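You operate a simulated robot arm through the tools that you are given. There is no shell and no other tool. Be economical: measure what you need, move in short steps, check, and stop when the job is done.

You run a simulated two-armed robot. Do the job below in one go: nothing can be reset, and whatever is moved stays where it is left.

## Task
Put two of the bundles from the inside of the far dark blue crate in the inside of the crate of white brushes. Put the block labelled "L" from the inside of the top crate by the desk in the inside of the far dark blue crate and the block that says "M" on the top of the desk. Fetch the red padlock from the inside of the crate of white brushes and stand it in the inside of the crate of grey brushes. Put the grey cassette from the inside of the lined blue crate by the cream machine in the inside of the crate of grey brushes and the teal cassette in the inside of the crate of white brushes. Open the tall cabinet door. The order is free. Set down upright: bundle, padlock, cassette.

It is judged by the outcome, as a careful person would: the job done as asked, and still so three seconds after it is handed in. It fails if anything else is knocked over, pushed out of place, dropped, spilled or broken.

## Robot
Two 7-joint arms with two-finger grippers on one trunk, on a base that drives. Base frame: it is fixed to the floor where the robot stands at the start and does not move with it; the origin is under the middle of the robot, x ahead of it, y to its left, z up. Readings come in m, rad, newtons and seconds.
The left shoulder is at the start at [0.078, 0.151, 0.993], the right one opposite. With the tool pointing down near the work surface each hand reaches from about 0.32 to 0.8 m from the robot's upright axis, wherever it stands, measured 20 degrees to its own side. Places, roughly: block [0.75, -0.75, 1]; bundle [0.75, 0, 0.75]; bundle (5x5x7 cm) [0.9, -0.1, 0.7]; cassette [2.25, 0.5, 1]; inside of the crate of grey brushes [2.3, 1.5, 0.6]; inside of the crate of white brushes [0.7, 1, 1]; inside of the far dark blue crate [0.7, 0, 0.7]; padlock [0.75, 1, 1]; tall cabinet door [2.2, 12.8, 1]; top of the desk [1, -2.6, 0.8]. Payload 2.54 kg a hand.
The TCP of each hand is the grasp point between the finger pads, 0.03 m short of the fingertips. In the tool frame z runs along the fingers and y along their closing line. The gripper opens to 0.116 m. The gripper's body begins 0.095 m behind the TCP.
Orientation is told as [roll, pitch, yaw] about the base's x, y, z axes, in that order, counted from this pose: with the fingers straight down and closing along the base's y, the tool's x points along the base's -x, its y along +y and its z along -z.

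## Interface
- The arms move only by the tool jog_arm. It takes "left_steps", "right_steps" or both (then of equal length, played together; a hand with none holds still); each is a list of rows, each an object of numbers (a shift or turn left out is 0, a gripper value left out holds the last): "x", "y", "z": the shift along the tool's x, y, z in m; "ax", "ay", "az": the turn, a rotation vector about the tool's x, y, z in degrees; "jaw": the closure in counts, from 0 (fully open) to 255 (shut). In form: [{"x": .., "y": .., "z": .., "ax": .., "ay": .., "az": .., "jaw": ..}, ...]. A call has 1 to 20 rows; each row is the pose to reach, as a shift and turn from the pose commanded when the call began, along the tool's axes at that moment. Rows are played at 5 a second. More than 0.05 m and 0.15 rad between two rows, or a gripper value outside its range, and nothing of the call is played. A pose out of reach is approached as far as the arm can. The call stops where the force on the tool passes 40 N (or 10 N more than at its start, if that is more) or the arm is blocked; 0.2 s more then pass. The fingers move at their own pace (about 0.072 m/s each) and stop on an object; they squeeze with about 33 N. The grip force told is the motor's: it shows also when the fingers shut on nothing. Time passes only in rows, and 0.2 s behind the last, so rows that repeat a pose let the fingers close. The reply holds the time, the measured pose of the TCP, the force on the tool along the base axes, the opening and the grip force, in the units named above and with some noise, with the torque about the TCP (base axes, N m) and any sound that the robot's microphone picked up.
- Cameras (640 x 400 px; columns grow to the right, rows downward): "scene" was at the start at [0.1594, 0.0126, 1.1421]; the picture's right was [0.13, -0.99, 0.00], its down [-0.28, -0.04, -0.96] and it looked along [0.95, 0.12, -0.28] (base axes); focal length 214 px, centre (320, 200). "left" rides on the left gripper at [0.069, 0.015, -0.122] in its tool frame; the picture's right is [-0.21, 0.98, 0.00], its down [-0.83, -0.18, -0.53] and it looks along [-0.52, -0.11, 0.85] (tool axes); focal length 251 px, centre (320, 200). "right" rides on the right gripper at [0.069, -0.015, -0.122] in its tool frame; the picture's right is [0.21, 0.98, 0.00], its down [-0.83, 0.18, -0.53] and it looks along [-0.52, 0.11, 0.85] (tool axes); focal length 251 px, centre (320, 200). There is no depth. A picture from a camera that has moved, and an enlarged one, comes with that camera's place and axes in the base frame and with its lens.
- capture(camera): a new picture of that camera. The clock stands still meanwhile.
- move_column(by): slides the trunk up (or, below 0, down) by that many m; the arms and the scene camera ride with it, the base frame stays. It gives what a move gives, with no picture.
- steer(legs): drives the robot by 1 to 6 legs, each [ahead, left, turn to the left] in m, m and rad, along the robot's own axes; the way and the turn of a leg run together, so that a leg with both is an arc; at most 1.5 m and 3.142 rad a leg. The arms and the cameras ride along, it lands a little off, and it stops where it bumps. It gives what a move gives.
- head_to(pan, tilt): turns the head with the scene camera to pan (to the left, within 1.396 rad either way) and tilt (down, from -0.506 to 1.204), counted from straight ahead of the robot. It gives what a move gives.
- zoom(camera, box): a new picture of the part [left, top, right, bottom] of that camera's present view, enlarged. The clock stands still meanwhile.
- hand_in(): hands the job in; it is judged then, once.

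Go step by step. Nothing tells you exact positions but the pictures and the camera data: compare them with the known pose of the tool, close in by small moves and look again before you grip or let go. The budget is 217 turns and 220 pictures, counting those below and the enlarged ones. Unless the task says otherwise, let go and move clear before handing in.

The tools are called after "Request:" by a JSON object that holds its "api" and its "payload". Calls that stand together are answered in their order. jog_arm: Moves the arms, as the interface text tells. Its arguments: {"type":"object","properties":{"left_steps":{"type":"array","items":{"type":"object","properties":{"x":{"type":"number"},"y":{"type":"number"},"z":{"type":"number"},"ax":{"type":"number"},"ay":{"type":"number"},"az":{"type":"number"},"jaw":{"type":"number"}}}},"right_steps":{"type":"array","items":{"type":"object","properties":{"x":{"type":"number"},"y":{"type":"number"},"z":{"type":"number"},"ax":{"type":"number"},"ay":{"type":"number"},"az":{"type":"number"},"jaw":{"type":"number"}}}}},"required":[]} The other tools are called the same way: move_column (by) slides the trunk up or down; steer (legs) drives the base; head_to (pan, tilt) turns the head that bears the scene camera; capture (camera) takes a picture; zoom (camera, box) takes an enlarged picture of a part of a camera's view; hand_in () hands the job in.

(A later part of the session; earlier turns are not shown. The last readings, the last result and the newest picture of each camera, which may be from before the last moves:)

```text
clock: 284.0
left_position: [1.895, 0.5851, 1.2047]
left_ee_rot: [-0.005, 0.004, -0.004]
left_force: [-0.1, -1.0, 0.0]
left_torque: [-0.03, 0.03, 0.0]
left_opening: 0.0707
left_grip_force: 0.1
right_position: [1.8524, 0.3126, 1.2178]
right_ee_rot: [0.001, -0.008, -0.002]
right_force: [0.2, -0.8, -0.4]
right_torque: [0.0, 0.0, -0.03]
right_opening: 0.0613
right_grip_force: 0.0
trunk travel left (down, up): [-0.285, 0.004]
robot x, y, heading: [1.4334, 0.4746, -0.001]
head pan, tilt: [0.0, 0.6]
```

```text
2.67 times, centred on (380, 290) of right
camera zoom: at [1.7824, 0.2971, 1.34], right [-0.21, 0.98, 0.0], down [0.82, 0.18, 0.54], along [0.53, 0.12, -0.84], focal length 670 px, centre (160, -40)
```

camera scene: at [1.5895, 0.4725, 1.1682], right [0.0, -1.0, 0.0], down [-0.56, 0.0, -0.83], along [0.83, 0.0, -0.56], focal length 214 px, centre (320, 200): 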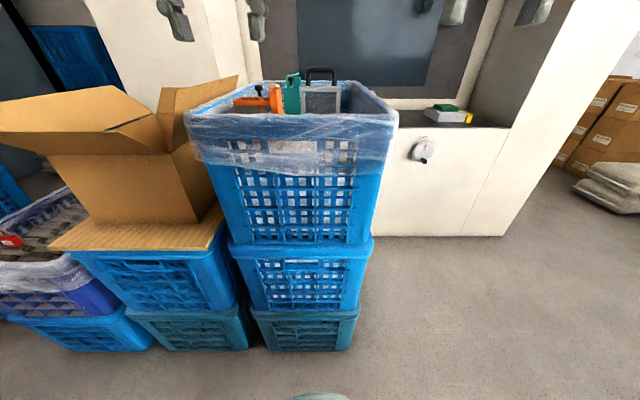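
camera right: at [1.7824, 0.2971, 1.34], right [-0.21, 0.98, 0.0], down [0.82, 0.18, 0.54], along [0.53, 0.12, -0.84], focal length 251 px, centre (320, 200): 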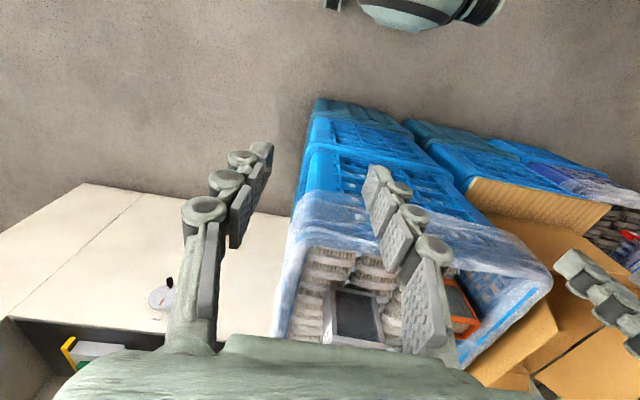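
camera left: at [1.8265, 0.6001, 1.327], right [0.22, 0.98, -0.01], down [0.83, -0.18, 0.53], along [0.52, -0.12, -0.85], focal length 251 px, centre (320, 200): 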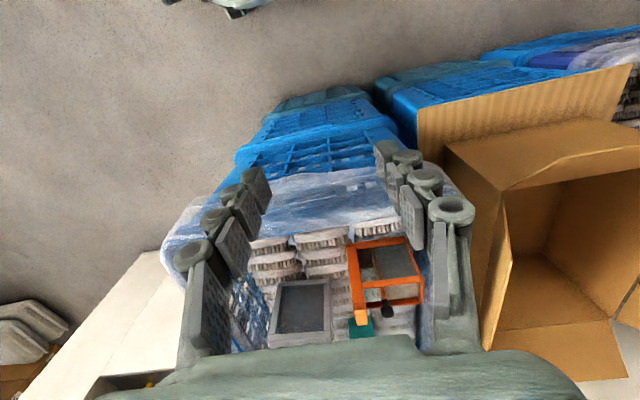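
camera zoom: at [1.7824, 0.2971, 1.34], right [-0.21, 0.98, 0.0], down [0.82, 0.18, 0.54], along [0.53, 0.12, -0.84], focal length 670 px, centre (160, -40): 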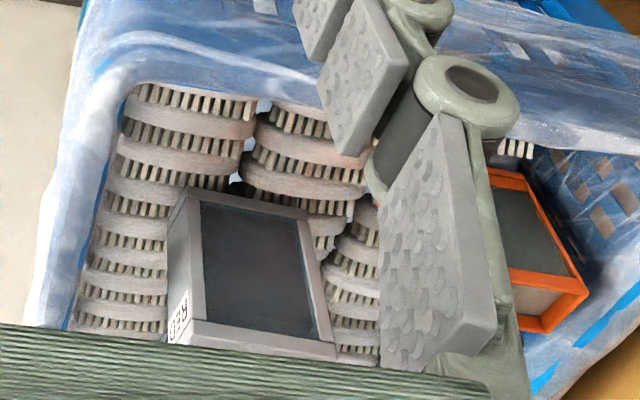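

Grey, orange and teal cassettes all stand in the lined crate (near rim x≈2.0). I'll raise both hands and edge forward 0.2 m for a better view.

Request:
{"api": "jog_arm", "payload": {"left_steps": [{"z": -0.03}, {"z": -0.06}], "right_steps": [{"z": -0.03}, {"z": -0.06}]}}

Request:
{"api": "steer", "payload": {"legs": [[0.19, 0, 0]]}}

Request:
{"api": "capture", "payload": {"camera": "left"}}

Request:
{"api": "capture", "payload": {"camera": "right"}}

Request:
{"api": "capture", "payload": {"camera": "scene"}}

```text
clock: 284.6
left_position: [1.8902, 0.5858, 1.2655]
left_ee_rot: [-0.005, 0.006, -0.003]
left_force: [-0.7, -0.2, 0.0]
left_torque: [0.01, -0.03, 0.0]
left_opening: 0.0707
left_grip_force: 0.1
right_position: [1.849, 0.3112, 1.28]
right_ee_rot: [0.003, -0.009, -0.002]
right_force: [0.2, 0.2, -0.2]
right_torque: [-0.01, -0.02, 0.03]
right_opening: 0.0614
right_grip_force: 0.0
trunk travel left (down, up): [-0.285, 0.004]
robot x, y, heading: [1.4313, 0.4735, -0.001]
head pan, tilt: [0.0, 0.6]
```

```text
clock: 286.2
left_position: [2.0822, 0.5863, 1.2649]
left_ee_rot: [-0.004, 0.004, -0.002]
left_force: [0.9, 0.2, -0.7]
left_torque: [0.02, 0.03, -0.01]
left_opening: 0.0704
left_grip_force: 0.1
right_position: [2.0425, 0.3121, 1.279]
right_ee_rot: [0.001, -0.008, 0.002]
right_force: [1.0, 0.6, -0.3]
right_torque: [-0.01, 0.03, 0.02]
right_opening: 0.0614
right_grip_force: 0.0
trunk travel left (down, up): [-0.285, 0.004]
robot x, y, heading: [1.6266, 0.4715, 0.0]
head pan, tilt: [0.0, 0.6]
```

```text
99 pictures are left
camera left: at [2.0141, 0.6023, 1.3861], right [0.22, 0.98, -0.01], down [0.83, -0.18, 0.53], along [0.52, -0.12, -0.85], focal length 251 px, centre (320, 200)
```

left: 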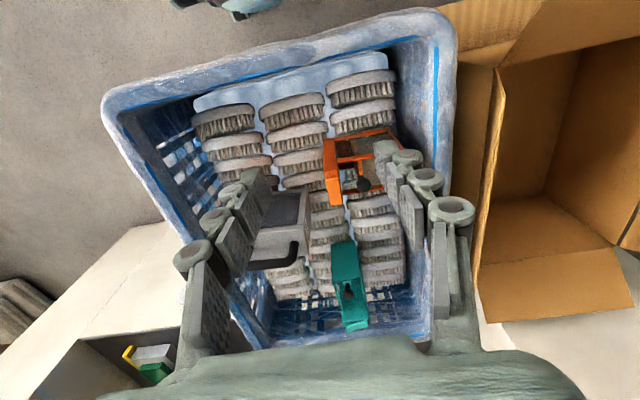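

```text
98 pictures are left
camera right: at [1.9733, 0.2977, 1.4022], right [-0.21, 0.98, 0.0], down [0.82, 0.18, 0.54], along [0.53, 0.12, -0.84], focal length 251 px, centre (320, 200)
```

right: 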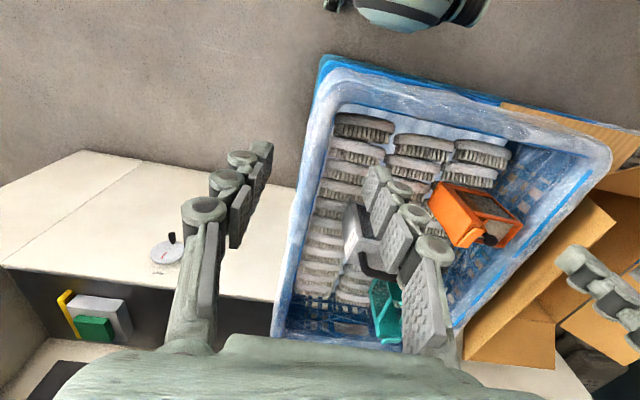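

```text
97 pictures are left
camera scene: at [1.7802, 0.473, 1.1681], right [0.0, -1.0, 0.0], down [-0.57, 0.0, -0.82], along [0.82, 0.0, -0.57], focal length 214 px, centre (320, 200)
```

scene: 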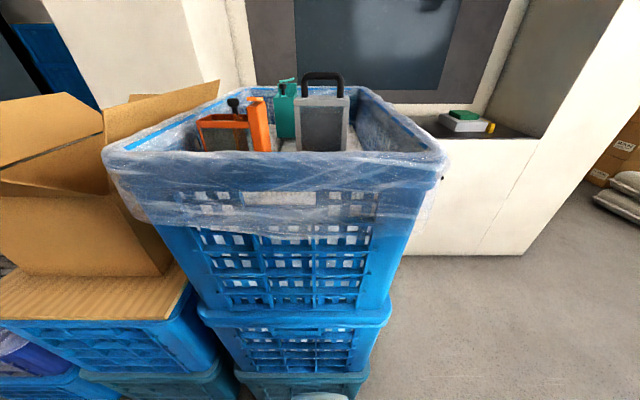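

Request:
{"api": "jog_arm", "payload": {"left_steps": [{"jaw": 0}, {"jaw": 0}, {"jaw": 0}], "right_steps": [{"y": -0.03, "jaw": 0}, {"y": -0.06, "jaw": 0}, {"y": -0.06, "jaw": 0}]}}

Request:
{"api": "zoom", "payload": {"camera": "left", "box": [100, 80, 460, 350]}}

Request:
{"api": "zoom", "payload": {"camera": "right", "box": [270, 80, 570, 350]}}

Request:
{"api": "zoom", "payload": {"camera": "scene", "box": [180, 60, 380, 165]}}

```text
clock: 287.0
left_position: [2.0824, 0.5883, 1.2646]
left_ee_rot: [-0.006, 0.003, -0.003]
left_force: [0.2, -0.1, 0.3]
left_torque: [-0.01, 0.0, 0.02]
left_opening: 0.1161
left_grip_force: 0.0
right_position: [2.0443, 0.2521, 1.2799]
right_ee_rot: [0.002, -0.008, 0.0]
right_force: [0.5, -0.5, 0.5]
right_torque: [0.03, 0.03, -0.03]
right_opening: 0.1164
right_grip_force: 0.1
trunk travel left (down, up): [-0.285, 0.004]
robot x, y, heading: [1.625, 0.4721, -0.0]
head pan, tilt: [0.0, 0.6]
```

```text
1.48 times, centred on (280, 215) of left
camera zoom: at [2.0133, 0.6026, 1.3864], right [0.22, 0.98, -0.01], down [0.83, -0.18, 0.53], along [0.52, -0.12, -0.85], focal length 372 px, centre (379, 178)
```

zoom: 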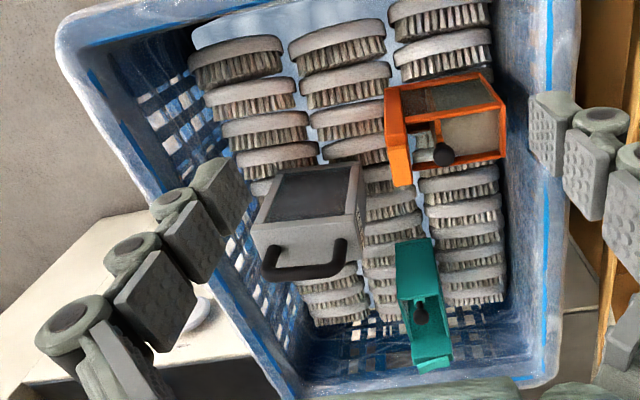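

```text
1.48 times, centred on (420, 215) of right
camera zoom: at [1.975, 0.2372, 1.4023], right [-0.22, 0.98, 0.0], down [0.82, 0.18, 0.54], along [0.53, 0.12, -0.84], focal length 372 px, centre (172, 178)
```

zoom: 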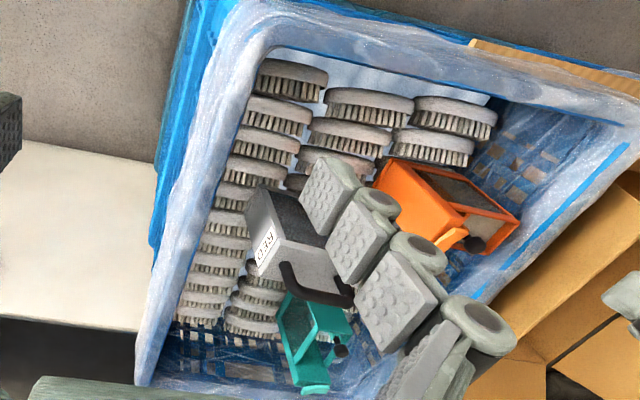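

```text
3.20 times, centred on (280, 112) of scene
camera zoom: at [1.7796, 0.4733, 1.1682], right [0.0, -1.0, 0.0], down [-0.56, 0.0, -0.83], along [0.83, 0.0, -0.56], focal length 686 px, centre (448, 480)
```

zoom: 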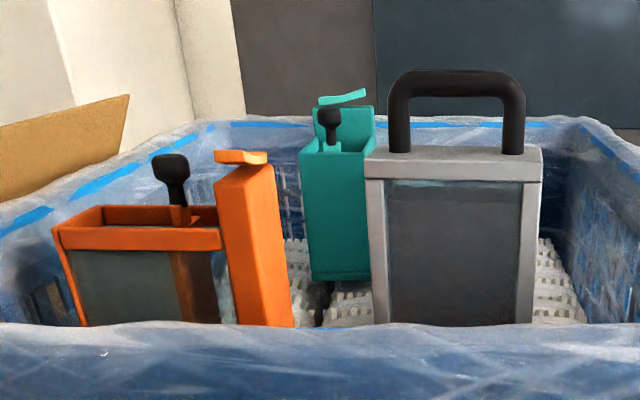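

Grey: about .108 m wide (y .416–.524), 4 cm deep at x≈2.253, top 1.09 with a handle to 1.142. Teal: narrow in y (.542–.596), x from 2.40 back, too far from here. I'll go around to the free -y side of the stack and face +y.

Request:
{"api": "steer", "payload": {"legs": [[-0.18, 0, 0], [0, -0.62, 0], [0, 0, 1.571], [0, -0.4, 0], [0, -0.38, 0]]}}

Request:
{"api": "capture", "payload": {"camera": "scene"}}

Request:
{"api": "capture", "payload": {"camera": "right"}}

Request:
{"api": "capture", "payload": {"camera": "left"}}

```text
clock: 306.3
left_position: [2.0824, 0.3266, 1.2648]
left_ee_rot: [-0.006, 0.003, 1.595]
left_force: [-0.1, 0.0, -0.8]
left_torque: [0.03, -0.01, 0.02]
left_opening: 0.1166
left_grip_force: 0.0
right_position: [2.4171, 0.2997, 1.2793]
right_ee_rot: [0.001, -0.007, 1.597]
right_force: [0.0, 0.2, 0.1]
right_torque: [0.02, 0.01, 0.01]
right_opening: 0.1163
right_grip_force: 0.1
trunk travel left (down, up): [-0.285, 0.004]
robot x, y, heading: [2.212, -0.1251, 1.599]
head pan, tilt: [0.0, 0.6]
```

```text
93 pictures are left
camera scene: at [2.2022, 0.0304, 1.1682], right [1.0, 0.03, 0.0], down [0.02, -0.56, -0.83], along [-0.02, 0.82, -0.56], focal length 214 px, centre (320, 200)
```

scene: 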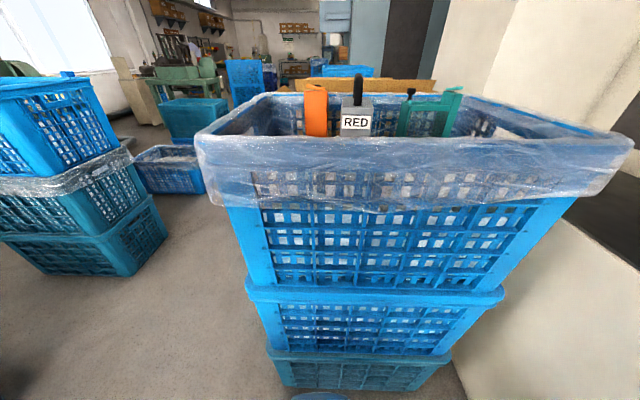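

```text
92 pictures are left
camera right: at [2.4345, 0.2306, 1.4022], right [-0.97, -0.24, 0.0], down [-0.2, 0.82, 0.54], along [-0.13, 0.52, -0.84], focal length 251 px, centre (320, 200)
```

right: 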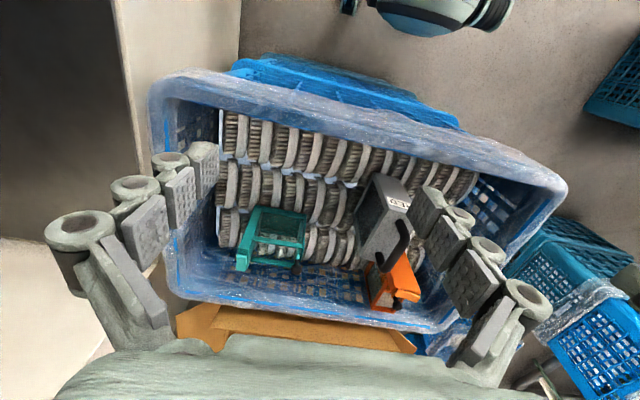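

```text
91 pictures are left
camera left: at [2.0673, 0.2585, 1.3864], right [-0.98, 0.19, -0.01], down [0.16, 0.83, 0.53], along [0.11, 0.52, -0.85], focal length 251 px, centre (320, 200)
```

left: 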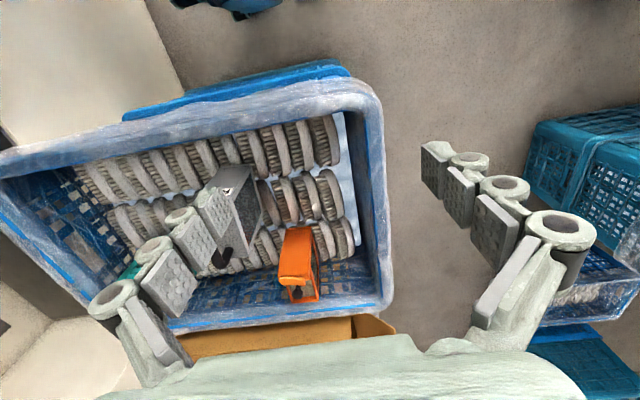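

Request:
{"api": "zoom", "payload": {"camera": "right", "box": [200, 150, 440, 330]}}

Request:
{"api": "zoom", "payload": {"camera": "scene", "box": [270, 60, 490, 160]}}

```text
2.22 times, centred on (320, 240) of right
camera zoom: at [2.4345, 0.2306, 1.4022], right [-0.97, -0.24, 0.0], down [-0.2, 0.82, 0.54], along [-0.13, 0.52, -0.84], focal length 559 px, centre (320, 111)
```

zoom: 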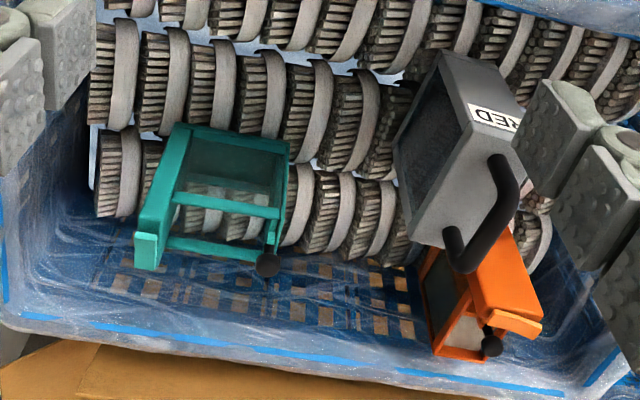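

```text
2.91 times, centred on (380, 110) of scene
camera zoom: at [2.2022, 0.0304, 1.1682], right [1.0, 0.03, 0.0], down [0.02, -0.56, -0.83], along [-0.02, 0.82, -0.56], focal length 624 px, centre (146, 462)
```

zoom: 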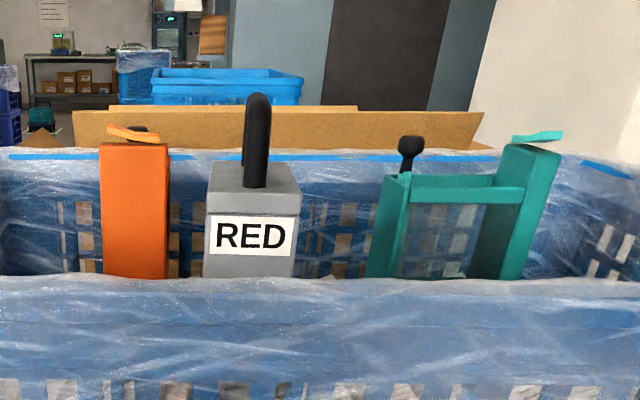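

I can reach both from here. Grey centre is (2.255,.47); teal is x 2.38–2.49, y .542–.596. I'll creep forward 5 cm, then bring the left hand over the grey cassette.

Request:
{"api": "steer", "payload": {"legs": [[0.05, 0, -0.02]]}}

Request:
{"api": "jog_arm", "payload": {"left_steps": [{"y": -0.025, "z": 0.005}, {"y": -0.05, "z": 0.01}, {"y": -0.075, "z": 0.015, "x": -0.01}, {"y": -0.1, "z": 0.02, "x": -0.025}, {"y": -0.125, "z": 0.025, "x": -0.04}, {"y": -0.15, "z": 0.03, "x": -0.055}, {"y": -0.17, "z": 0.035, "x": -0.07}, {"y": -0.175, "z": 0.04, "x": -0.085}, {"y": -0.175, "z": 0.04, "x": -0.09}]}}

Request:
{"api": "capture", "payload": {"camera": "left"}}

Request:
{"api": "capture", "payload": {"camera": "right"}}

Request:
{"api": "capture", "payload": {"camera": "scene"}}

```text
clock: 307.2
left_position: [2.09, 0.3807, 1.2633]
left_ee_rot: [-0.006, 0.004, 1.574]
left_force: [0.7, 1.0, -0.4]
left_torque: [-0.03, 0.0, -0.01]
left_opening: 0.1158
left_grip_force: 0.1
right_position: [2.4246, 0.3449, 1.2782]
right_ee_rot: [0.003, -0.005, 1.577]
right_force: [0.6, 0.7, -0.3]
right_torque: [-0.08, -0.01, 0.02]
right_opening: 0.1162
right_grip_force: 0.0
trunk travel left (down, up): [-0.285, 0.004]
robot x, y, heading: [2.208, -0.0772, 1.576]
head pan, tilt: [0.0, 0.6]
```

```text
clock: 309.2
left_position: [2.2637, 0.469, 1.2241]
left_ee_rot: [-0.009, 0.002, 1.575]
left_force: [-0.1, 0.0, -0.3]
left_torque: [-0.01, 0.01, 0.03]
left_opening: 0.1163
left_grip_force: 0.0
right_position: [2.4261, 0.3443, 1.2795]
right_ee_rot: [0.003, -0.006, 1.577]
right_force: [-0.4, 0.5, -0.1]
right_torque: [0.05, 0.05, 0.0]
right_opening: 0.1162
right_grip_force: 0.2
trunk travel left (down, up): [-0.285, 0.004]
robot x, y, heading: [2.207, -0.0808, 1.578]
head pan, tilt: [0.0, 0.6]
```

```text
88 pictures are left
camera left: at [2.2472, 0.4002, 1.3462], right [-0.98, 0.21, -0.01], down [0.18, 0.83, 0.53], along [0.12, 0.52, -0.85], focal length 251 px, centre (320, 200)
```

left: 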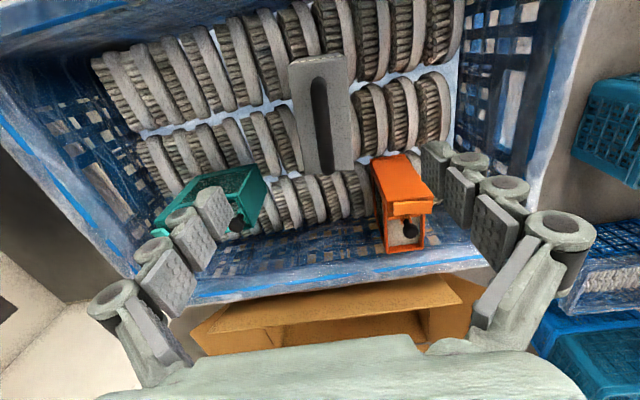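

```text
87 pictures are left
camera right: at [2.4412, 0.2748, 1.4022], right [-0.98, -0.22, 0.0], down [-0.18, 0.82, 0.54], along [-0.12, 0.53, -0.84], focal length 251 px, centre (320, 200)
```

right: 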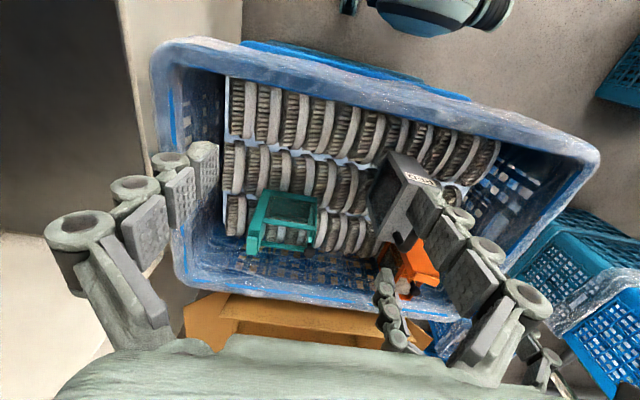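

```text
86 pictures are left
camera scene: at [2.2047, 0.0795, 1.1682], right [1.0, 0.01, 0.0], down [0.0, -0.56, -0.83], along [-0.01, 0.83, -0.56], focal length 214 px, centre (320, 200)
```

scene: 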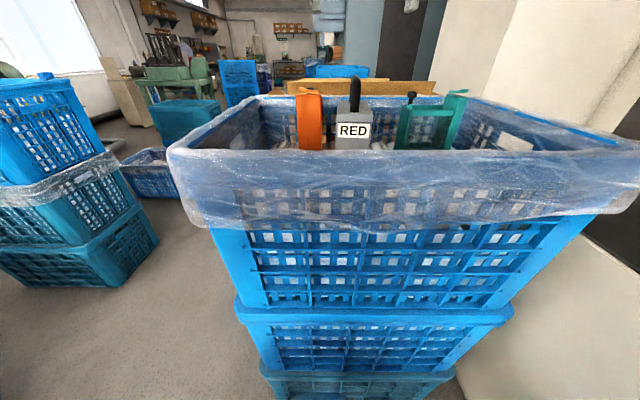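

The gripper is aligned with the grey cassette, handle lying between the fingers. Descend carefully and grip the body.

Request:
{"api": "jog_arm", "payload": {"left_steps": [{"x": 0.004, "y": 0.004, "z": 0.03}, {"x": 0.004, "y": 0.004, "z": 0.06}, {"x": 0.004, "y": 0.004, "z": 0.09}, {"x": 0.004, "y": 0.004, "z": 0.12}, {"x": 0.004, "y": 0.004, "z": 0.145}, {"x": 0.004, "y": 0.004, "z": 0.161}, {"x": 0.004, "y": 0.004, "z": 0.161}]}}

Request:
{"api": "zoom", "payload": {"camera": "scene", "box": [250, 50, 480, 170]}}

Request:
{"api": "capture", "payload": {"camera": "left"}}

```text
clock: 310.8
left_position: [2.2627, 0.4641, 1.0612]
left_ee_rot: [-0.006, 0.004, 1.574]
left_force: [1.3, -0.2, 0.6]
left_torque: [0.05, 0.03, 0.02]
left_opening: 0.1161
left_grip_force: 0.0
right_position: [2.4248, 0.3441, 1.2801]
right_ee_rot: [0.0, -0.006, 1.575]
right_force: [-0.2, 0.7, 0.0]
right_torque: [-0.01, 0.01, -0.04]
right_opening: 0.1159
right_grip_force: 0.0
trunk travel left (down, up): [-0.285, 0.004]
robot x, y, heading: [2.2018, -0.0782, 1.577]
head pan, tilt: [0.0, 0.6]
```

```text
2.78 times, centred on (365, 110) of scene
camera zoom: at [2.2045, 0.0795, 1.1682], right [1.0, 0.01, 0.0], down [0.0, -0.56, -0.83], along [-0.01, 0.83, -0.56], focal length 597 px, centre (195, 450)
```

zoom: 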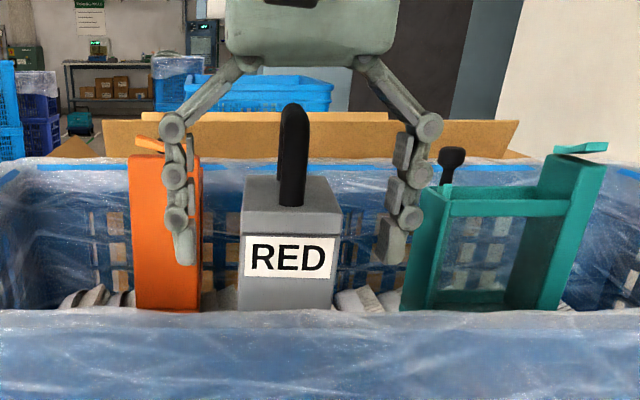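

```text
84 pictures are left
camera left: at [2.2467, 0.3958, 1.1838], right [-0.98, 0.21, -0.01], down [0.18, 0.83, 0.53], along [0.12, 0.52, -0.85], focal length 251 px, centre (320, 200)
```

left: 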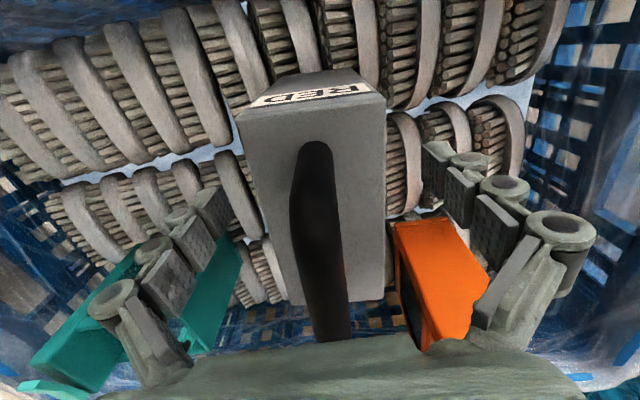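

Fingers straddle the body, palm clear of the handle. Grip and slow lift.

Request:
{"api": "jog_arm", "payload": {"left_steps": [{"jaw": 120}, {"jaw": 200}, {"jaw": 255}, {"jaw": 255}, {"jaw": 255}, {"jaw": 255}, {"jaw": 255, "z": -0.002}, {"z": -0.005}, {"z": -0.009}, {"z": -0.014}, {"z": -0.02}, {"z": -0.027}, {"z": -0.034}]}}

Request:
{"api": "zoom", "payload": {"camera": "scene", "box": [250, 50, 480, 170]}}

```text
clock: 313.6
left_position: [2.2627, 0.4656, 1.0981]
left_ee_rot: [-0.004, 0.004, 1.574]
left_force: [-1.0, 0.3, -2.6]
left_torque: [-0.03, 0.0, 0.02]
left_opening: 0.0547
left_grip_force: 33.4
right_position: [2.4251, 0.3433, 1.2802]
right_ee_rot: [0.002, -0.006, 1.575]
right_force: [-0.6, 0.3, 0.5]
right_torque: [0.01, -0.01, -0.01]
right_opening: 0.116
right_grip_force: 0.1
trunk travel left (down, up): [-0.285, 0.004]
robot x, y, heading: [2.2069, -0.0799, 1.578]
head pan, tilt: [0.0, 0.6]
```

```text
2.78 times, centred on (365, 110) of scene
camera zoom: at [2.2046, 0.0799, 1.1681], right [1.0, 0.01, 0.0], down [0.0, -0.57, -0.82], along [-0.01, 0.82, -0.57], focal length 597 px, centre (195, 450)
```

zoom: 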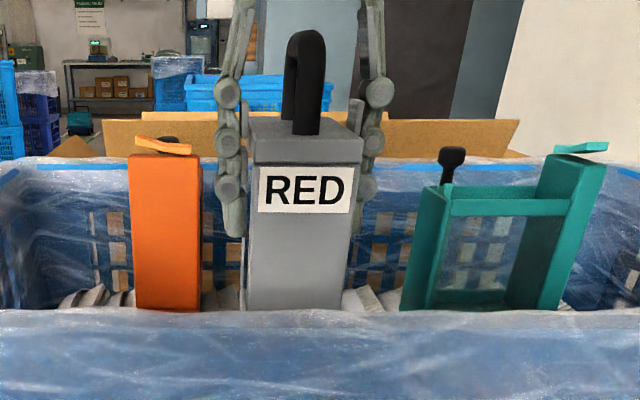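

The cassette rises steadily with the hand. Continue the slow lift until it clears the rim, then draw it back.

Request:
{"api": "jog_arm", "payload": {"left_steps": [{"z": -0.006}, {"z": -0.014}, {"z": -0.024}, {"z": -0.034}, {"z": -0.045}, {"z": -0.056}, {"z": -0.067}, {"z": -0.078}, {"z": -0.09}, {"z": -0.102}, {"z": -0.114}, {"z": -0.126}, {"z": -0.138}, {"z": -0.15}, {"z": -0.162}, {"z": -0.172}]}}

Request:
{"api": "capture", "payload": {"camera": "scene"}}

Request:
{"api": "capture", "payload": {"camera": "right"}}

```text
clock: 317.2
left_position: [2.2278, 0.465, 1.2464]
left_ee_rot: [-0.057, 0.03, 1.608]
left_force: [-0.3, 0.2, -4.0]
left_torque: [-0.03, -0.02, -0.03]
left_opening: 0.0542
left_grip_force: 33.6
left hand out of reach, approached as far as the arm can: row 13, 14, 15, 16
right_position: [2.4241, 0.3445, 1.2796]
right_ee_rot: [0.003, -0.007, 1.579]
right_force: [0.2, 0.9, -0.9]
right_torque: [-0.01, 0.02, 0.04]
right_opening: 0.1161
right_grip_force: 0.0
trunk travel left (down, up): [-0.285, 0.004]
robot x, y, heading: [2.2059, -0.0781, 1.578]
head pan, tilt: [0.0, 0.6]
stopped in row 16 (left hand): the arm was blocked; the commanded pose is now the measured one
```

```text
82 pictures are left
camera scene: at [2.2024, 0.0806, 1.1695], right [1.0, 0.03, 0.0], down [0.02, -0.55, -0.83], along [-0.03, 0.83, -0.55], focal length 214 px, centre (320, 200)
```

scene: 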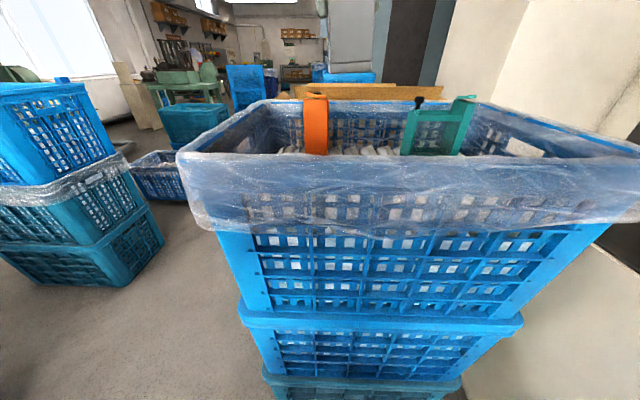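

```text
81 pictures are left
camera right: at [2.4409, 0.2756, 1.4019], right [-0.98, -0.22, 0.0], down [-0.19, 0.82, 0.54], along [-0.12, 0.53, -0.84], focal length 251 px, centre (320, 200)
```

right: 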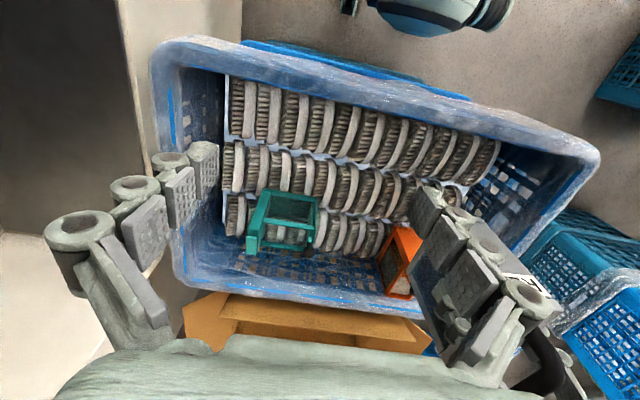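

The arm hit its height limit and tilted slightly; the cassette is above the rim. I'll draw it back toward the robot and straighten the tilt.

Request:
{"api": "jog_arm", "payload": {"left_steps": [{"x": 0.015, "ax": -0.8, "ay": -0.4, "az": 0.5}, {"x": 0.035, "ax": -1.6, "ay": -0.8, "az": 1.0}, {"x": 0.055, "ax": -2.4, "ay": -1.2, "az": 1.4}, {"x": 0.075, "ax": -3.3, "ay": -1.7, "az": 1.9}, {"x": 0.095, "ax": -3.3, "ay": -1.7, "az": 1.9}, {"x": 0.11, "ax": -3.3, "ay": -1.7, "az": 1.9}]}}

Request:
{"api": "capture", "payload": {"camera": "left"}}

Request:
{"api": "capture", "payload": {"camera": "scene"}}

```text
clock: 318.6
left_position: [2.2318, 0.354, 1.2514]
left_ee_rot: [0.005, -0.007, 1.575]
left_force: [0.3, 0.6, -3.3]
left_torque: [-0.04, -0.03, 0.02]
left_opening: 0.0542
left_grip_force: 32.1
right_position: [2.4252, 0.3438, 1.2792]
right_ee_rot: [0.001, -0.007, 1.578]
right_force: [0.7, -0.1, 0.6]
right_torque: [0.03, 0.01, 0.01]
right_opening: 0.116
right_grip_force: 0.1
trunk travel left (down, up): [-0.285, 0.004]
robot x, y, heading: [2.2075, -0.0739, 1.582]
head pan, tilt: [0.0, 0.6]
```

```text
80 pictures are left
camera left: at [2.2179, 0.2836, 1.3731], right [-0.98, 0.21, 0.0], down [0.18, 0.82, 0.54], along [0.11, 0.53, -0.84], focal length 251 px, centre (320, 200)
```

left: 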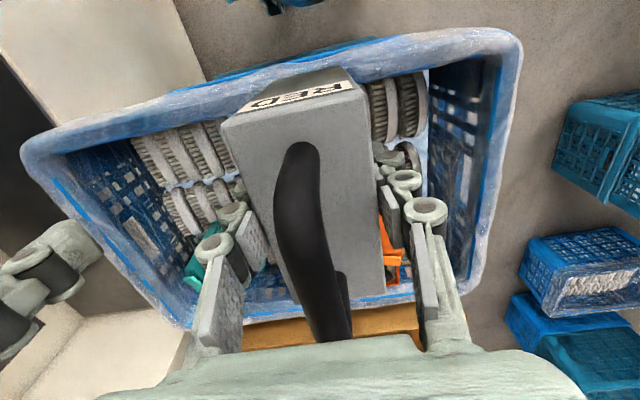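

```text
79 pictures are left
camera scene: at [2.2042, 0.0799, 1.1681], right [1.0, 0.01, 0.0], down [0.0, -0.57, -0.82], along [-0.01, 0.82, -0.57], focal length 214 px, centre (320, 200)
```

scene: 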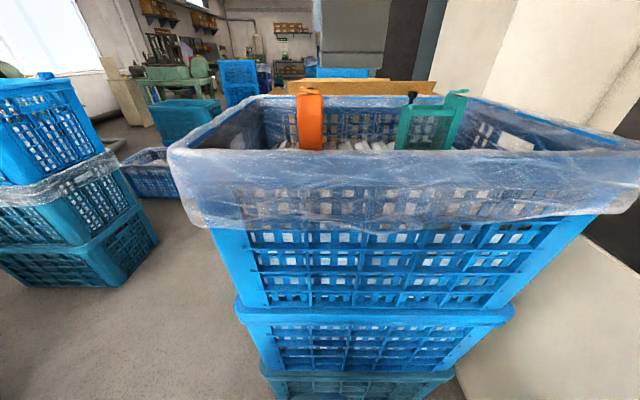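

Grey cassette hangs upright and clear. I'll move it left out of the way, and rotate the right gripper 90°.

Request:
{"api": "jog_arm", "payload": {"left_steps": [{"y": 0.01}, {"y": 0.025}, {"y": 0.04}, {"y": 0.055}, {"y": 0.07}, {"y": 0.085}, {"y": 0.1}, {"y": 0.115}, {"y": 0.13}, {"y": 0.14}, {"y": 0.15}, {"y": 0.15}], "right_steps": [{}, {}, {"az": 7.5}, {"az": 15}, {"az": 23}, {"az": 31}, {"az": 39}, {"az": 47}, {"az": 55}, {"az": 63}, {"az": 71}, {"az": 79}]}}

Request:
{"api": "jog_arm", "payload": {"right_steps": [{"az": 5.5}, {"az": 11, "z": 0.02}, {"az": 11, "z": 0.05}, {"az": 11, "z": 0.08}, {"az": 11, "z": 0.11}, {"az": 11, "z": 0.125}]}}

Request:
{"api": "capture", "payload": {"camera": "right"}}

```text
clock: 321.2
left_position: [2.083, 0.353, 1.252]
left_ee_rot: [0.003, -0.006, 1.571]
left_force: [0.3, 0.0, -3.2]
left_torque: [0.0, 0.04, -0.02]
left_opening: 0.0541
left_grip_force: 33.6
right_position: [2.424, 0.3442, 1.2787]
right_ee_rot: [0.008, 0.001, 0.197]
right_force: [-0.3, 1.1, 0.7]
right_torque: [-0.01, 0.0, 0.01]
right_opening: 0.1163
right_grip_force: 0.2
trunk travel left (down, up): [-0.285, 0.004]
robot x, y, heading: [2.2069, -0.0731, 1.573]
head pan, tilt: [0.0, 0.6]
```

```text
clock: 322.6
left_position: [2.0848, 0.3532, 1.251]
left_ee_rot: [0.002, -0.005, 1.574]
left_force: [0.0, -1.4, -3.8]
left_torque: [-0.03, 0.04, 0.02]
left_opening: 0.0544
left_grip_force: 32.7
right_position: [2.4226, 0.3439, 1.1536]
right_ee_rot: [0.006, 0.004, 0.007]
right_force: [0.2, -0.6, 0.0]
right_torque: [0.01, 0.01, 0.03]
right_opening: 0.1161
right_grip_force: 0.0
trunk travel left (down, up): [-0.285, 0.004]
robot x, y, heading: [2.2047, -0.0754, 1.579]
head pan, tilt: [0.0, 0.6]
```

```text
78 pictures are left
camera right: at [2.3544, 0.3281, 1.2769], right [-0.22, 0.98, 0.01], down [0.83, 0.18, 0.53], along [0.52, 0.12, -0.85], focal length 251 px, centre (320, 200)
```

right: 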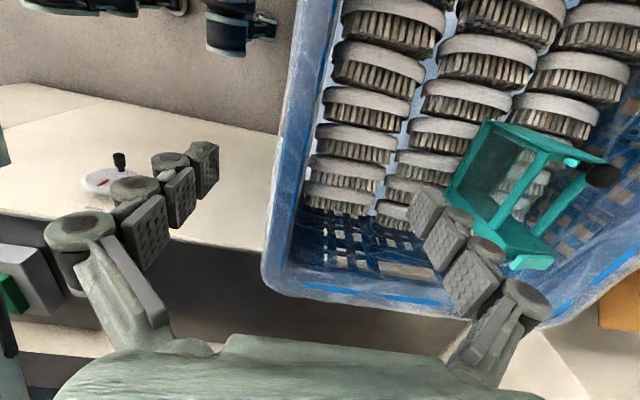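

Request:
{"api": "jog_arm", "payload": {"right_steps": [{"y": 0.03}, {"y": 0.06}, {"y": 0.09}, {"y": 0.12}, {"y": 0.15}, {"y": 0.18}]}}

Request:
{"api": "capture", "payload": {"camera": "right"}}

Request:
{"api": "zoom", "payload": {"camera": "scene", "box": [250, 50, 530, 190]}}

```text
clock: 324.0
left_position: [2.0833, 0.3544, 1.2507]
left_ee_rot: [0.003, -0.006, 1.571]
left_force: [-1.0, -0.2, -4.5]
left_torque: [-0.05, -0.03, -0.01]
left_opening: 0.054
left_grip_force: 33.3
right_position: [2.4199, 0.5269, 1.1561]
right_ee_rot: [0.007, 0.001, 0.007]
right_force: [-0.4, -0.5, 0.6]
right_torque: [0.0, 0.03, 0.03]
right_opening: 0.1159
right_grip_force: 0.1
trunk travel left (down, up): [-0.285, 0.004]
robot x, y, heading: [2.2102, -0.0765, 1.579]
head pan, tilt: [0.0, 0.6]
```

```text
77 pictures are left
camera right: at [2.3513, 0.5122, 1.2787], right [-0.22, 0.98, 0.01], down [0.83, 0.18, 0.53], along [0.52, 0.12, -0.85], focal length 251 px, centre (320, 200)
```

right: 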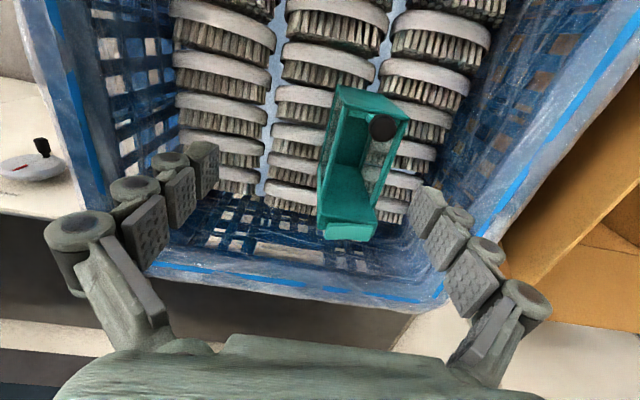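

```text
2.29 times, centred on (390, 120) of scene
camera zoom: at [2.2038, 0.0804, 1.168], right [1.0, 0.01, 0.0], down [0.0, -0.57, -0.82], along [-0.01, 0.82, -0.57], focal length 490 px, centre (160, 383)
```

zoom: 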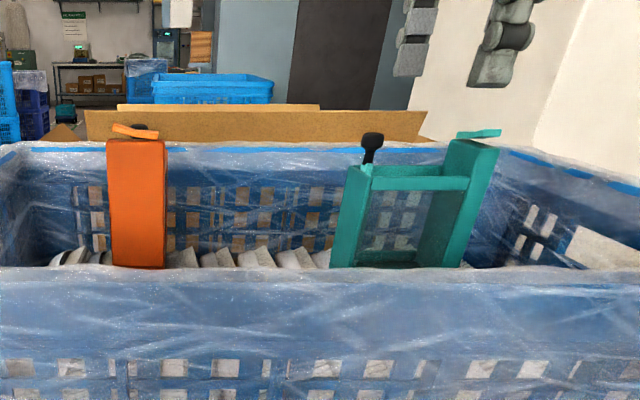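

Teal's body spans y .536–.598, knob at x 2.39 and pillar from x 2.455, so I'll grip at x≈2.43, y≈.567. Align and descend.

Request:
{"api": "jog_arm", "payload": {"right_steps": [{"x": -0.01, "y": 0.025}, {"x": -0.01, "y": 0.041}, {"x": -0.01, "y": 0.041, "z": 0.02}, {"x": -0.01, "y": 0.041, "z": 0.035}]}}

Request:
{"api": "capture", "payload": {"camera": "right"}}

Request:
{"api": "zoom", "payload": {"camera": "scene", "box": [340, 50, 520, 170]}}

```text
clock: 325.0
left_position: [2.0821, 0.3527, 1.2505]
left_ee_rot: [0.002, -0.005, 1.572]
left_force: [-0.1, 0.6, -4.4]
left_torque: [0.0, -0.04, 0.0]
left_opening: 0.0542
left_grip_force: 32.8
right_position: [2.4299, 0.5648, 1.1196]
right_ee_rot: [0.006, 0.001, 0.006]
right_force: [0.0, 0.0, 0.1]
right_torque: [-0.03, 0.01, -0.01]
right_opening: 0.1157
right_grip_force: 0.2
trunk travel left (down, up): [-0.285, 0.004]
robot x, y, heading: [2.2062, -0.0783, 1.576]
head pan, tilt: [0.0, 0.6]
```

```text
75 pictures are left
camera right: at [2.3628, 0.5496, 1.2431], right [-0.22, 0.98, 0.01], down [0.83, 0.18, 0.53], along [0.52, 0.12, -0.85], focal length 251 px, centre (320, 200)
```

right: 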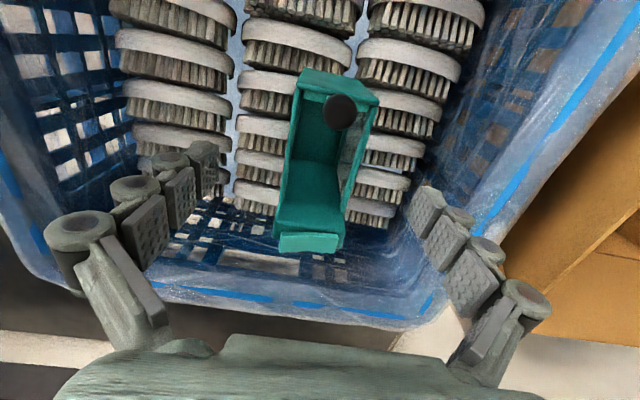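

```text
3.33 times, centred on (430, 110) of scene
camera zoom: at [2.2042, 0.0801, 1.1681], right [1.0, 0.01, 0.0], down [0.0, -0.57, -0.82], along [-0.01, 0.82, -0.57], focal length 715 px, centre (-47, 500)
```

zoom: 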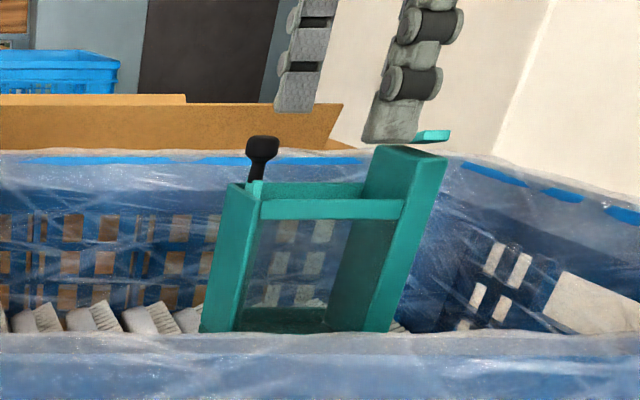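

Request:
{"api": "jog_arm", "payload": {"right_steps": [{"y": 0.006, "z": 0.02}, {"y": 0.006, "z": 0.04}, {"y": 0.006, "z": 0.06}, {"y": 0.006, "z": 0.075}, {"y": 0.006, "z": 0.085}, {"y": 0.006, "z": 0.085}]}}

Request:
{"api": "capture", "payload": {"camera": "right"}}

Request:
{"api": "zoom", "payload": {"camera": "scene", "box": [340, 50, 520, 170]}}

```text
clock: 326.4
left_position: [2.0825, 0.3525, 1.2509]
left_ee_rot: [0.003, -0.008, 1.572]
left_force: [-1.1, 0.0, -4.2]
left_torque: [0.02, -0.02, -0.03]
left_opening: 0.0543
left_grip_force: 32.7
right_position: [2.4309, 0.5716, 1.037]
right_ee_rot: [0.007, 0.003, 0.007]
right_force: [0.2, 0.2, -0.6]
right_torque: [0.01, 0.01, -0.02]
right_opening: 0.1162
right_grip_force: 0.1
trunk travel left (down, up): [-0.285, 0.004]
robot x, y, heading: [2.2075, -0.0807, 1.572]
head pan, tilt: [0.0, 0.6]
```

```text
73 pictures are left
camera right: at [2.3629, 0.5572, 1.1598], right [-0.22, 0.98, 0.01], down [0.83, 0.18, 0.53], along [0.52, 0.12, -0.85], focal length 251 px, centre (320, 200)
```

right: 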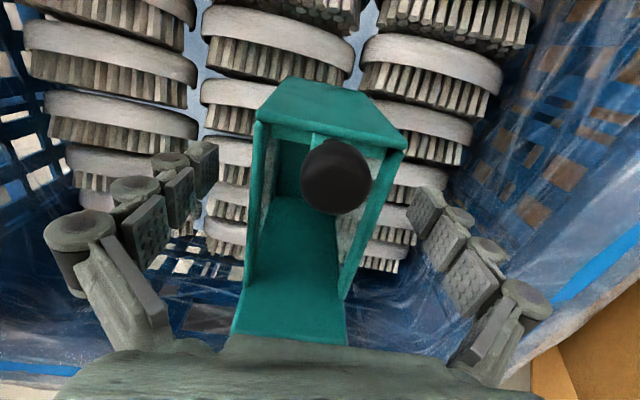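

```text
3.33 times, centred on (430, 110) of scene
camera zoom: at [2.2041, 0.0799, 1.1681], right [1.0, 0.01, 0.0], down [0.0, -0.57, -0.82], along [-0.01, 0.82, -0.57], focal length 715 px, centre (-47, 500)
```

zoom: 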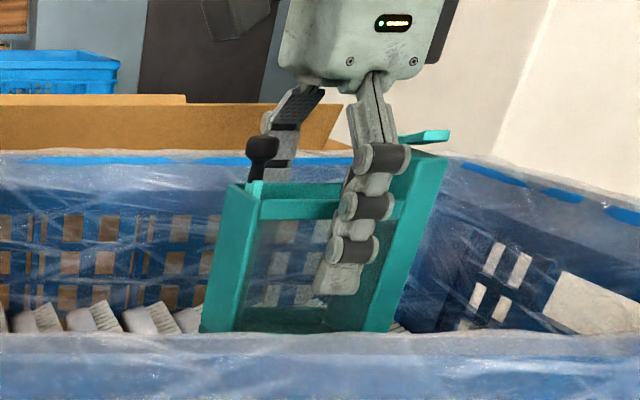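

Fingers are on both sides of the teal body with nothing touching. Grip and slow lift.

Request:
{"api": "jog_arm", "payload": {"right_steps": [{"jaw": 100}, {"jaw": 160}, {"jaw": 255}, {"jaw": 255}, {"jaw": 255}, {"jaw": 255}, {"jaw": 255, "z": -0.002}, {"z": -0.005}, {"z": -0.009}, {"z": -0.014}, {"z": -0.02}, {"z": -0.027}, {"z": -0.034}]}}

Request:
{"api": "capture", "payload": {"camera": "right"}}

Request:
{"api": "zoom", "payload": {"camera": "scene", "box": [340, 50, 520, 170]}}

```text
clock: 329.2
left_position: [2.0828, 0.3531, 1.25]
left_ee_rot: [0.003, -0.008, 1.573]
left_force: [-0.2, 0.0, -4.0]
left_torque: [0.0, 0.0, 0.0]
left_opening: 0.0542
left_grip_force: 32.8
right_position: [2.4316, 0.5733, 1.0708]
right_ee_rot: [0.006, 0.002, 0.007]
right_force: [0.1, -0.4, -3.7]
right_torque: [-0.01, 0.08, 0.04]
right_opening: 0.0544
right_grip_force: 33.0
trunk travel left (down, up): [-0.285, 0.004]
robot x, y, heading: [2.208, -0.077, 1.574]
head pan, tilt: [0.0, 0.6]
```

```text
71 pictures are left
camera right: at [2.3636, 0.5573, 1.1929], right [-0.22, 0.98, 0.01], down [0.83, 0.18, 0.53], along [0.52, 0.12, -0.85], focal length 251 px, centre (320, 200)
```

right: 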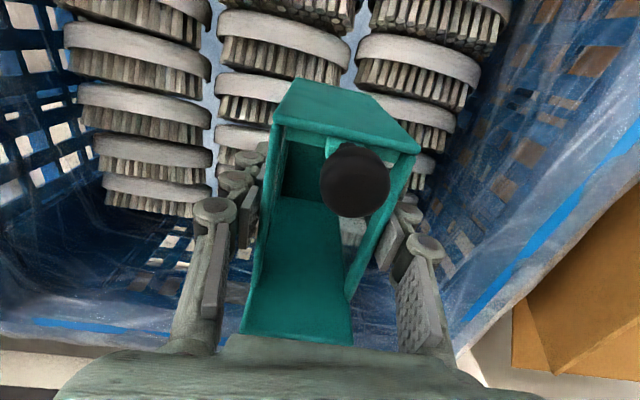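

```text
3.33 times, centred on (430, 110) of scene
camera zoom: at [2.2042, 0.0802, 1.168], right [1.0, 0.01, 0.0], down [0.0, -0.57, -0.82], along [-0.01, 0.82, -0.57], focal length 715 px, centre (-47, 500)
```

zoom: 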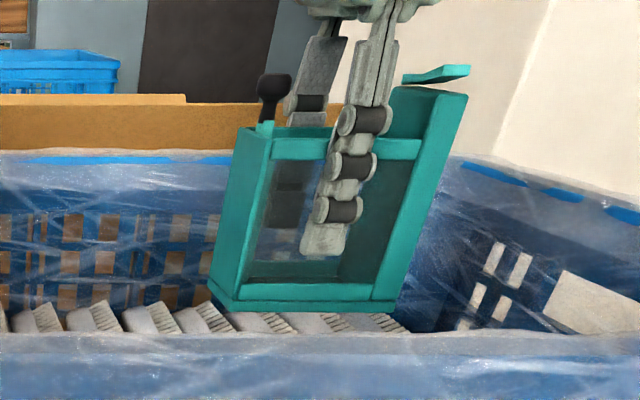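

Teal hangs level. Continue lifting until clear, then draw it back.

Request:
{"api": "jog_arm", "payload": {"right_steps": [{"z": -0.006}, {"z": -0.014}, {"z": -0.024}, {"z": -0.034}, {"z": -0.046}, {"z": -0.058}, {"z": -0.07}, {"z": -0.082, "y": -0.004}, {"z": -0.094, "y": -0.01}, {"z": -0.104, "y": -0.02}, {"z": -0.112, "y": -0.035}, {"z": -0.12, "y": -0.05}, {"z": -0.128, "y": -0.065}, {"z": -0.136, "y": -0.08}, {"z": -0.144, "y": -0.095}, {"z": -0.152, "y": -0.11}, {"z": -0.16, "y": -0.125}, {"z": -0.165, "y": -0.14}, {"z": -0.17, "y": -0.155}, {"z": -0.175, "y": -0.17}]}}

Request:
{"api": "capture", "payload": {"camera": "right"}}

Request:
{"api": "capture", "payload": {"camera": "scene"}}

```text
clock: 333.4
left_position: [2.0827, 0.3529, 1.2511]
left_ee_rot: [0.002, -0.007, 1.572]
left_force: [0.3, 0.2, -3.6]
left_torque: [-0.02, 0.0, -0.02]
left_opening: 0.0541
left_grip_force: 32.6
right_position: [2.4315, 0.4018, 1.2434]
right_ee_rot: [0.007, 0.003, 0.006]
right_force: [0.1, 0.4, -4.6]
right_torque: [0.02, 0.05, 0.05]
right_opening: 0.0542
right_grip_force: 32.6
trunk travel left (down, up): [-0.285, 0.004]
robot x, y, heading: [2.2054, -0.0782, 1.578]
head pan, tilt: [0.0, 0.6]
```

```text
69 pictures are left
camera right: at [2.3643, 0.3859, 1.3673], right [-0.22, 0.98, 0.01], down [0.83, 0.18, 0.53], along [0.52, 0.12, -0.85], focal length 251 px, centre (320, 200)
```

right: 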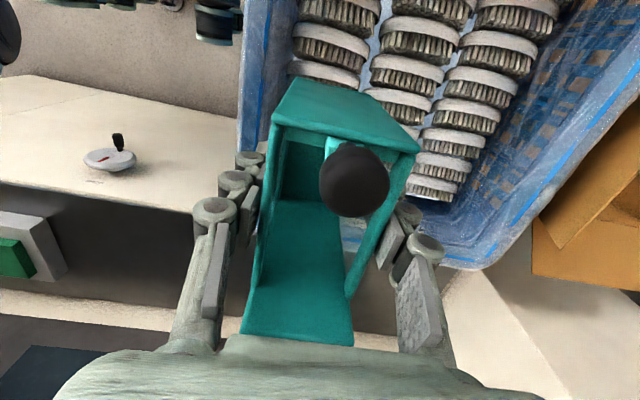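

```text
68 pictures are left
camera scene: at [2.2043, 0.0797, 1.1681], right [1.0, 0.01, 0.0], down [0.0, -0.56, -0.83], along [-0.01, 0.83, -0.56], focal length 214 px, centre (320, 200)
```

scene: 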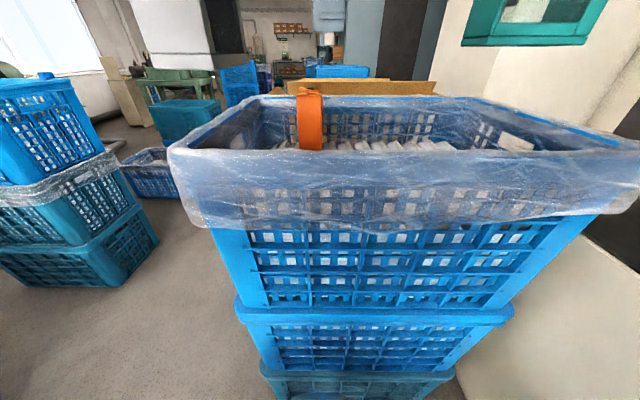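

Both cassettes are held clear. I'll back out, strafe to the aisle, drive up and turn to face the white-brush crate's far end.

Request:
{"api": "steer", "payload": {"legs": [[-0.12, 0, 0], [0, 0.75, 0], [0.6, 0, 0], [0.55, 0, 0], [0, 0, 1.565]]}}

Request:
{"api": "capture", "payload": {"camera": "scene"}}

Request:
{"api": "capture", "payload": {"camera": "right"}}

Request:
{"api": "capture", "payload": {"camera": "left"}}

```text
clock: 351.5
left_position: [1.0144, 0.8459, 1.2504]
left_ee_rot: [0.002, -0.006, 3.118]
left_force: [-0.2, -1.0, -4.3]
left_torque: [-0.01, -0.04, -0.03]
left_opening: 0.0543
left_grip_force: 32.9
right_position: [0.975, 1.1973, 1.2425]
right_ee_rot: [0.006, 0.001, 1.551]
right_force: [0.7, 0.5, -4.4]
right_torque: [-0.03, -0.01, 0.03]
right_opening: 0.0544
right_grip_force: 33.6
trunk travel left (down, up): [-0.285, 0.004]
robot x, y, heading: [1.4479, 0.9574, 3.119]
head pan, tilt: [0.0, 0.6]
```

```text
67 pictures are left
camera scene: at [1.2896, 0.9617, 1.168], right [0.02, 1.0, 0.0], down [0.57, -0.01, -0.82], along [-0.82, 0.02, -0.57], focal length 214 px, centre (320, 200)
```

scene: 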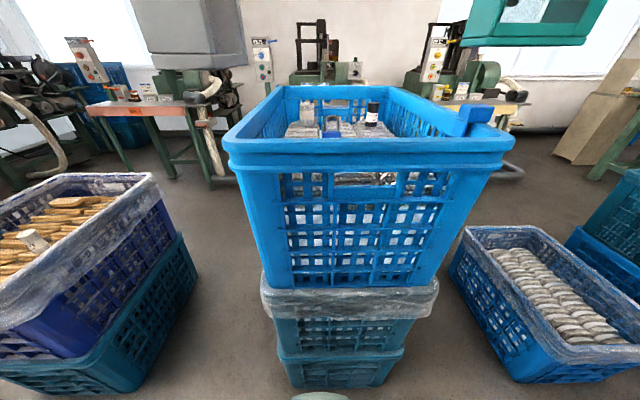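

```text
66 pictures are left
camera right: at [0.9892, 1.1283, 1.367], right [-0.98, -0.19, 0.01], down [-0.16, 0.83, 0.53], along [-0.11, 0.52, -0.85], focal length 251 px, centre (320, 200)
```

right: 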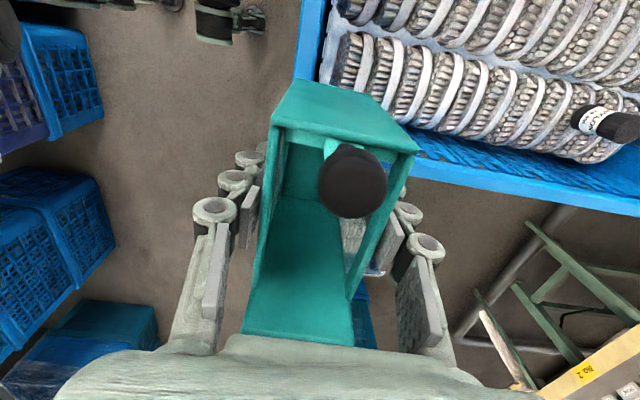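

```text
65 pictures are left
camera left: at [1.0834, 0.8295, 1.3722], right [-0.24, -0.97, 0.0], down [-0.82, 0.2, 0.54], along [-0.52, 0.12, -0.84], focal length 251 px, centre (320, 200)
```

left: 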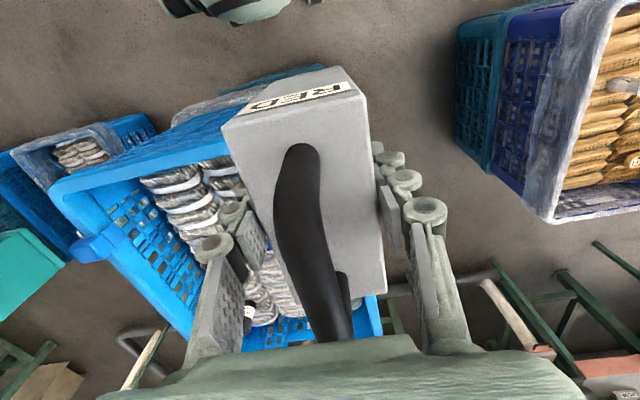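

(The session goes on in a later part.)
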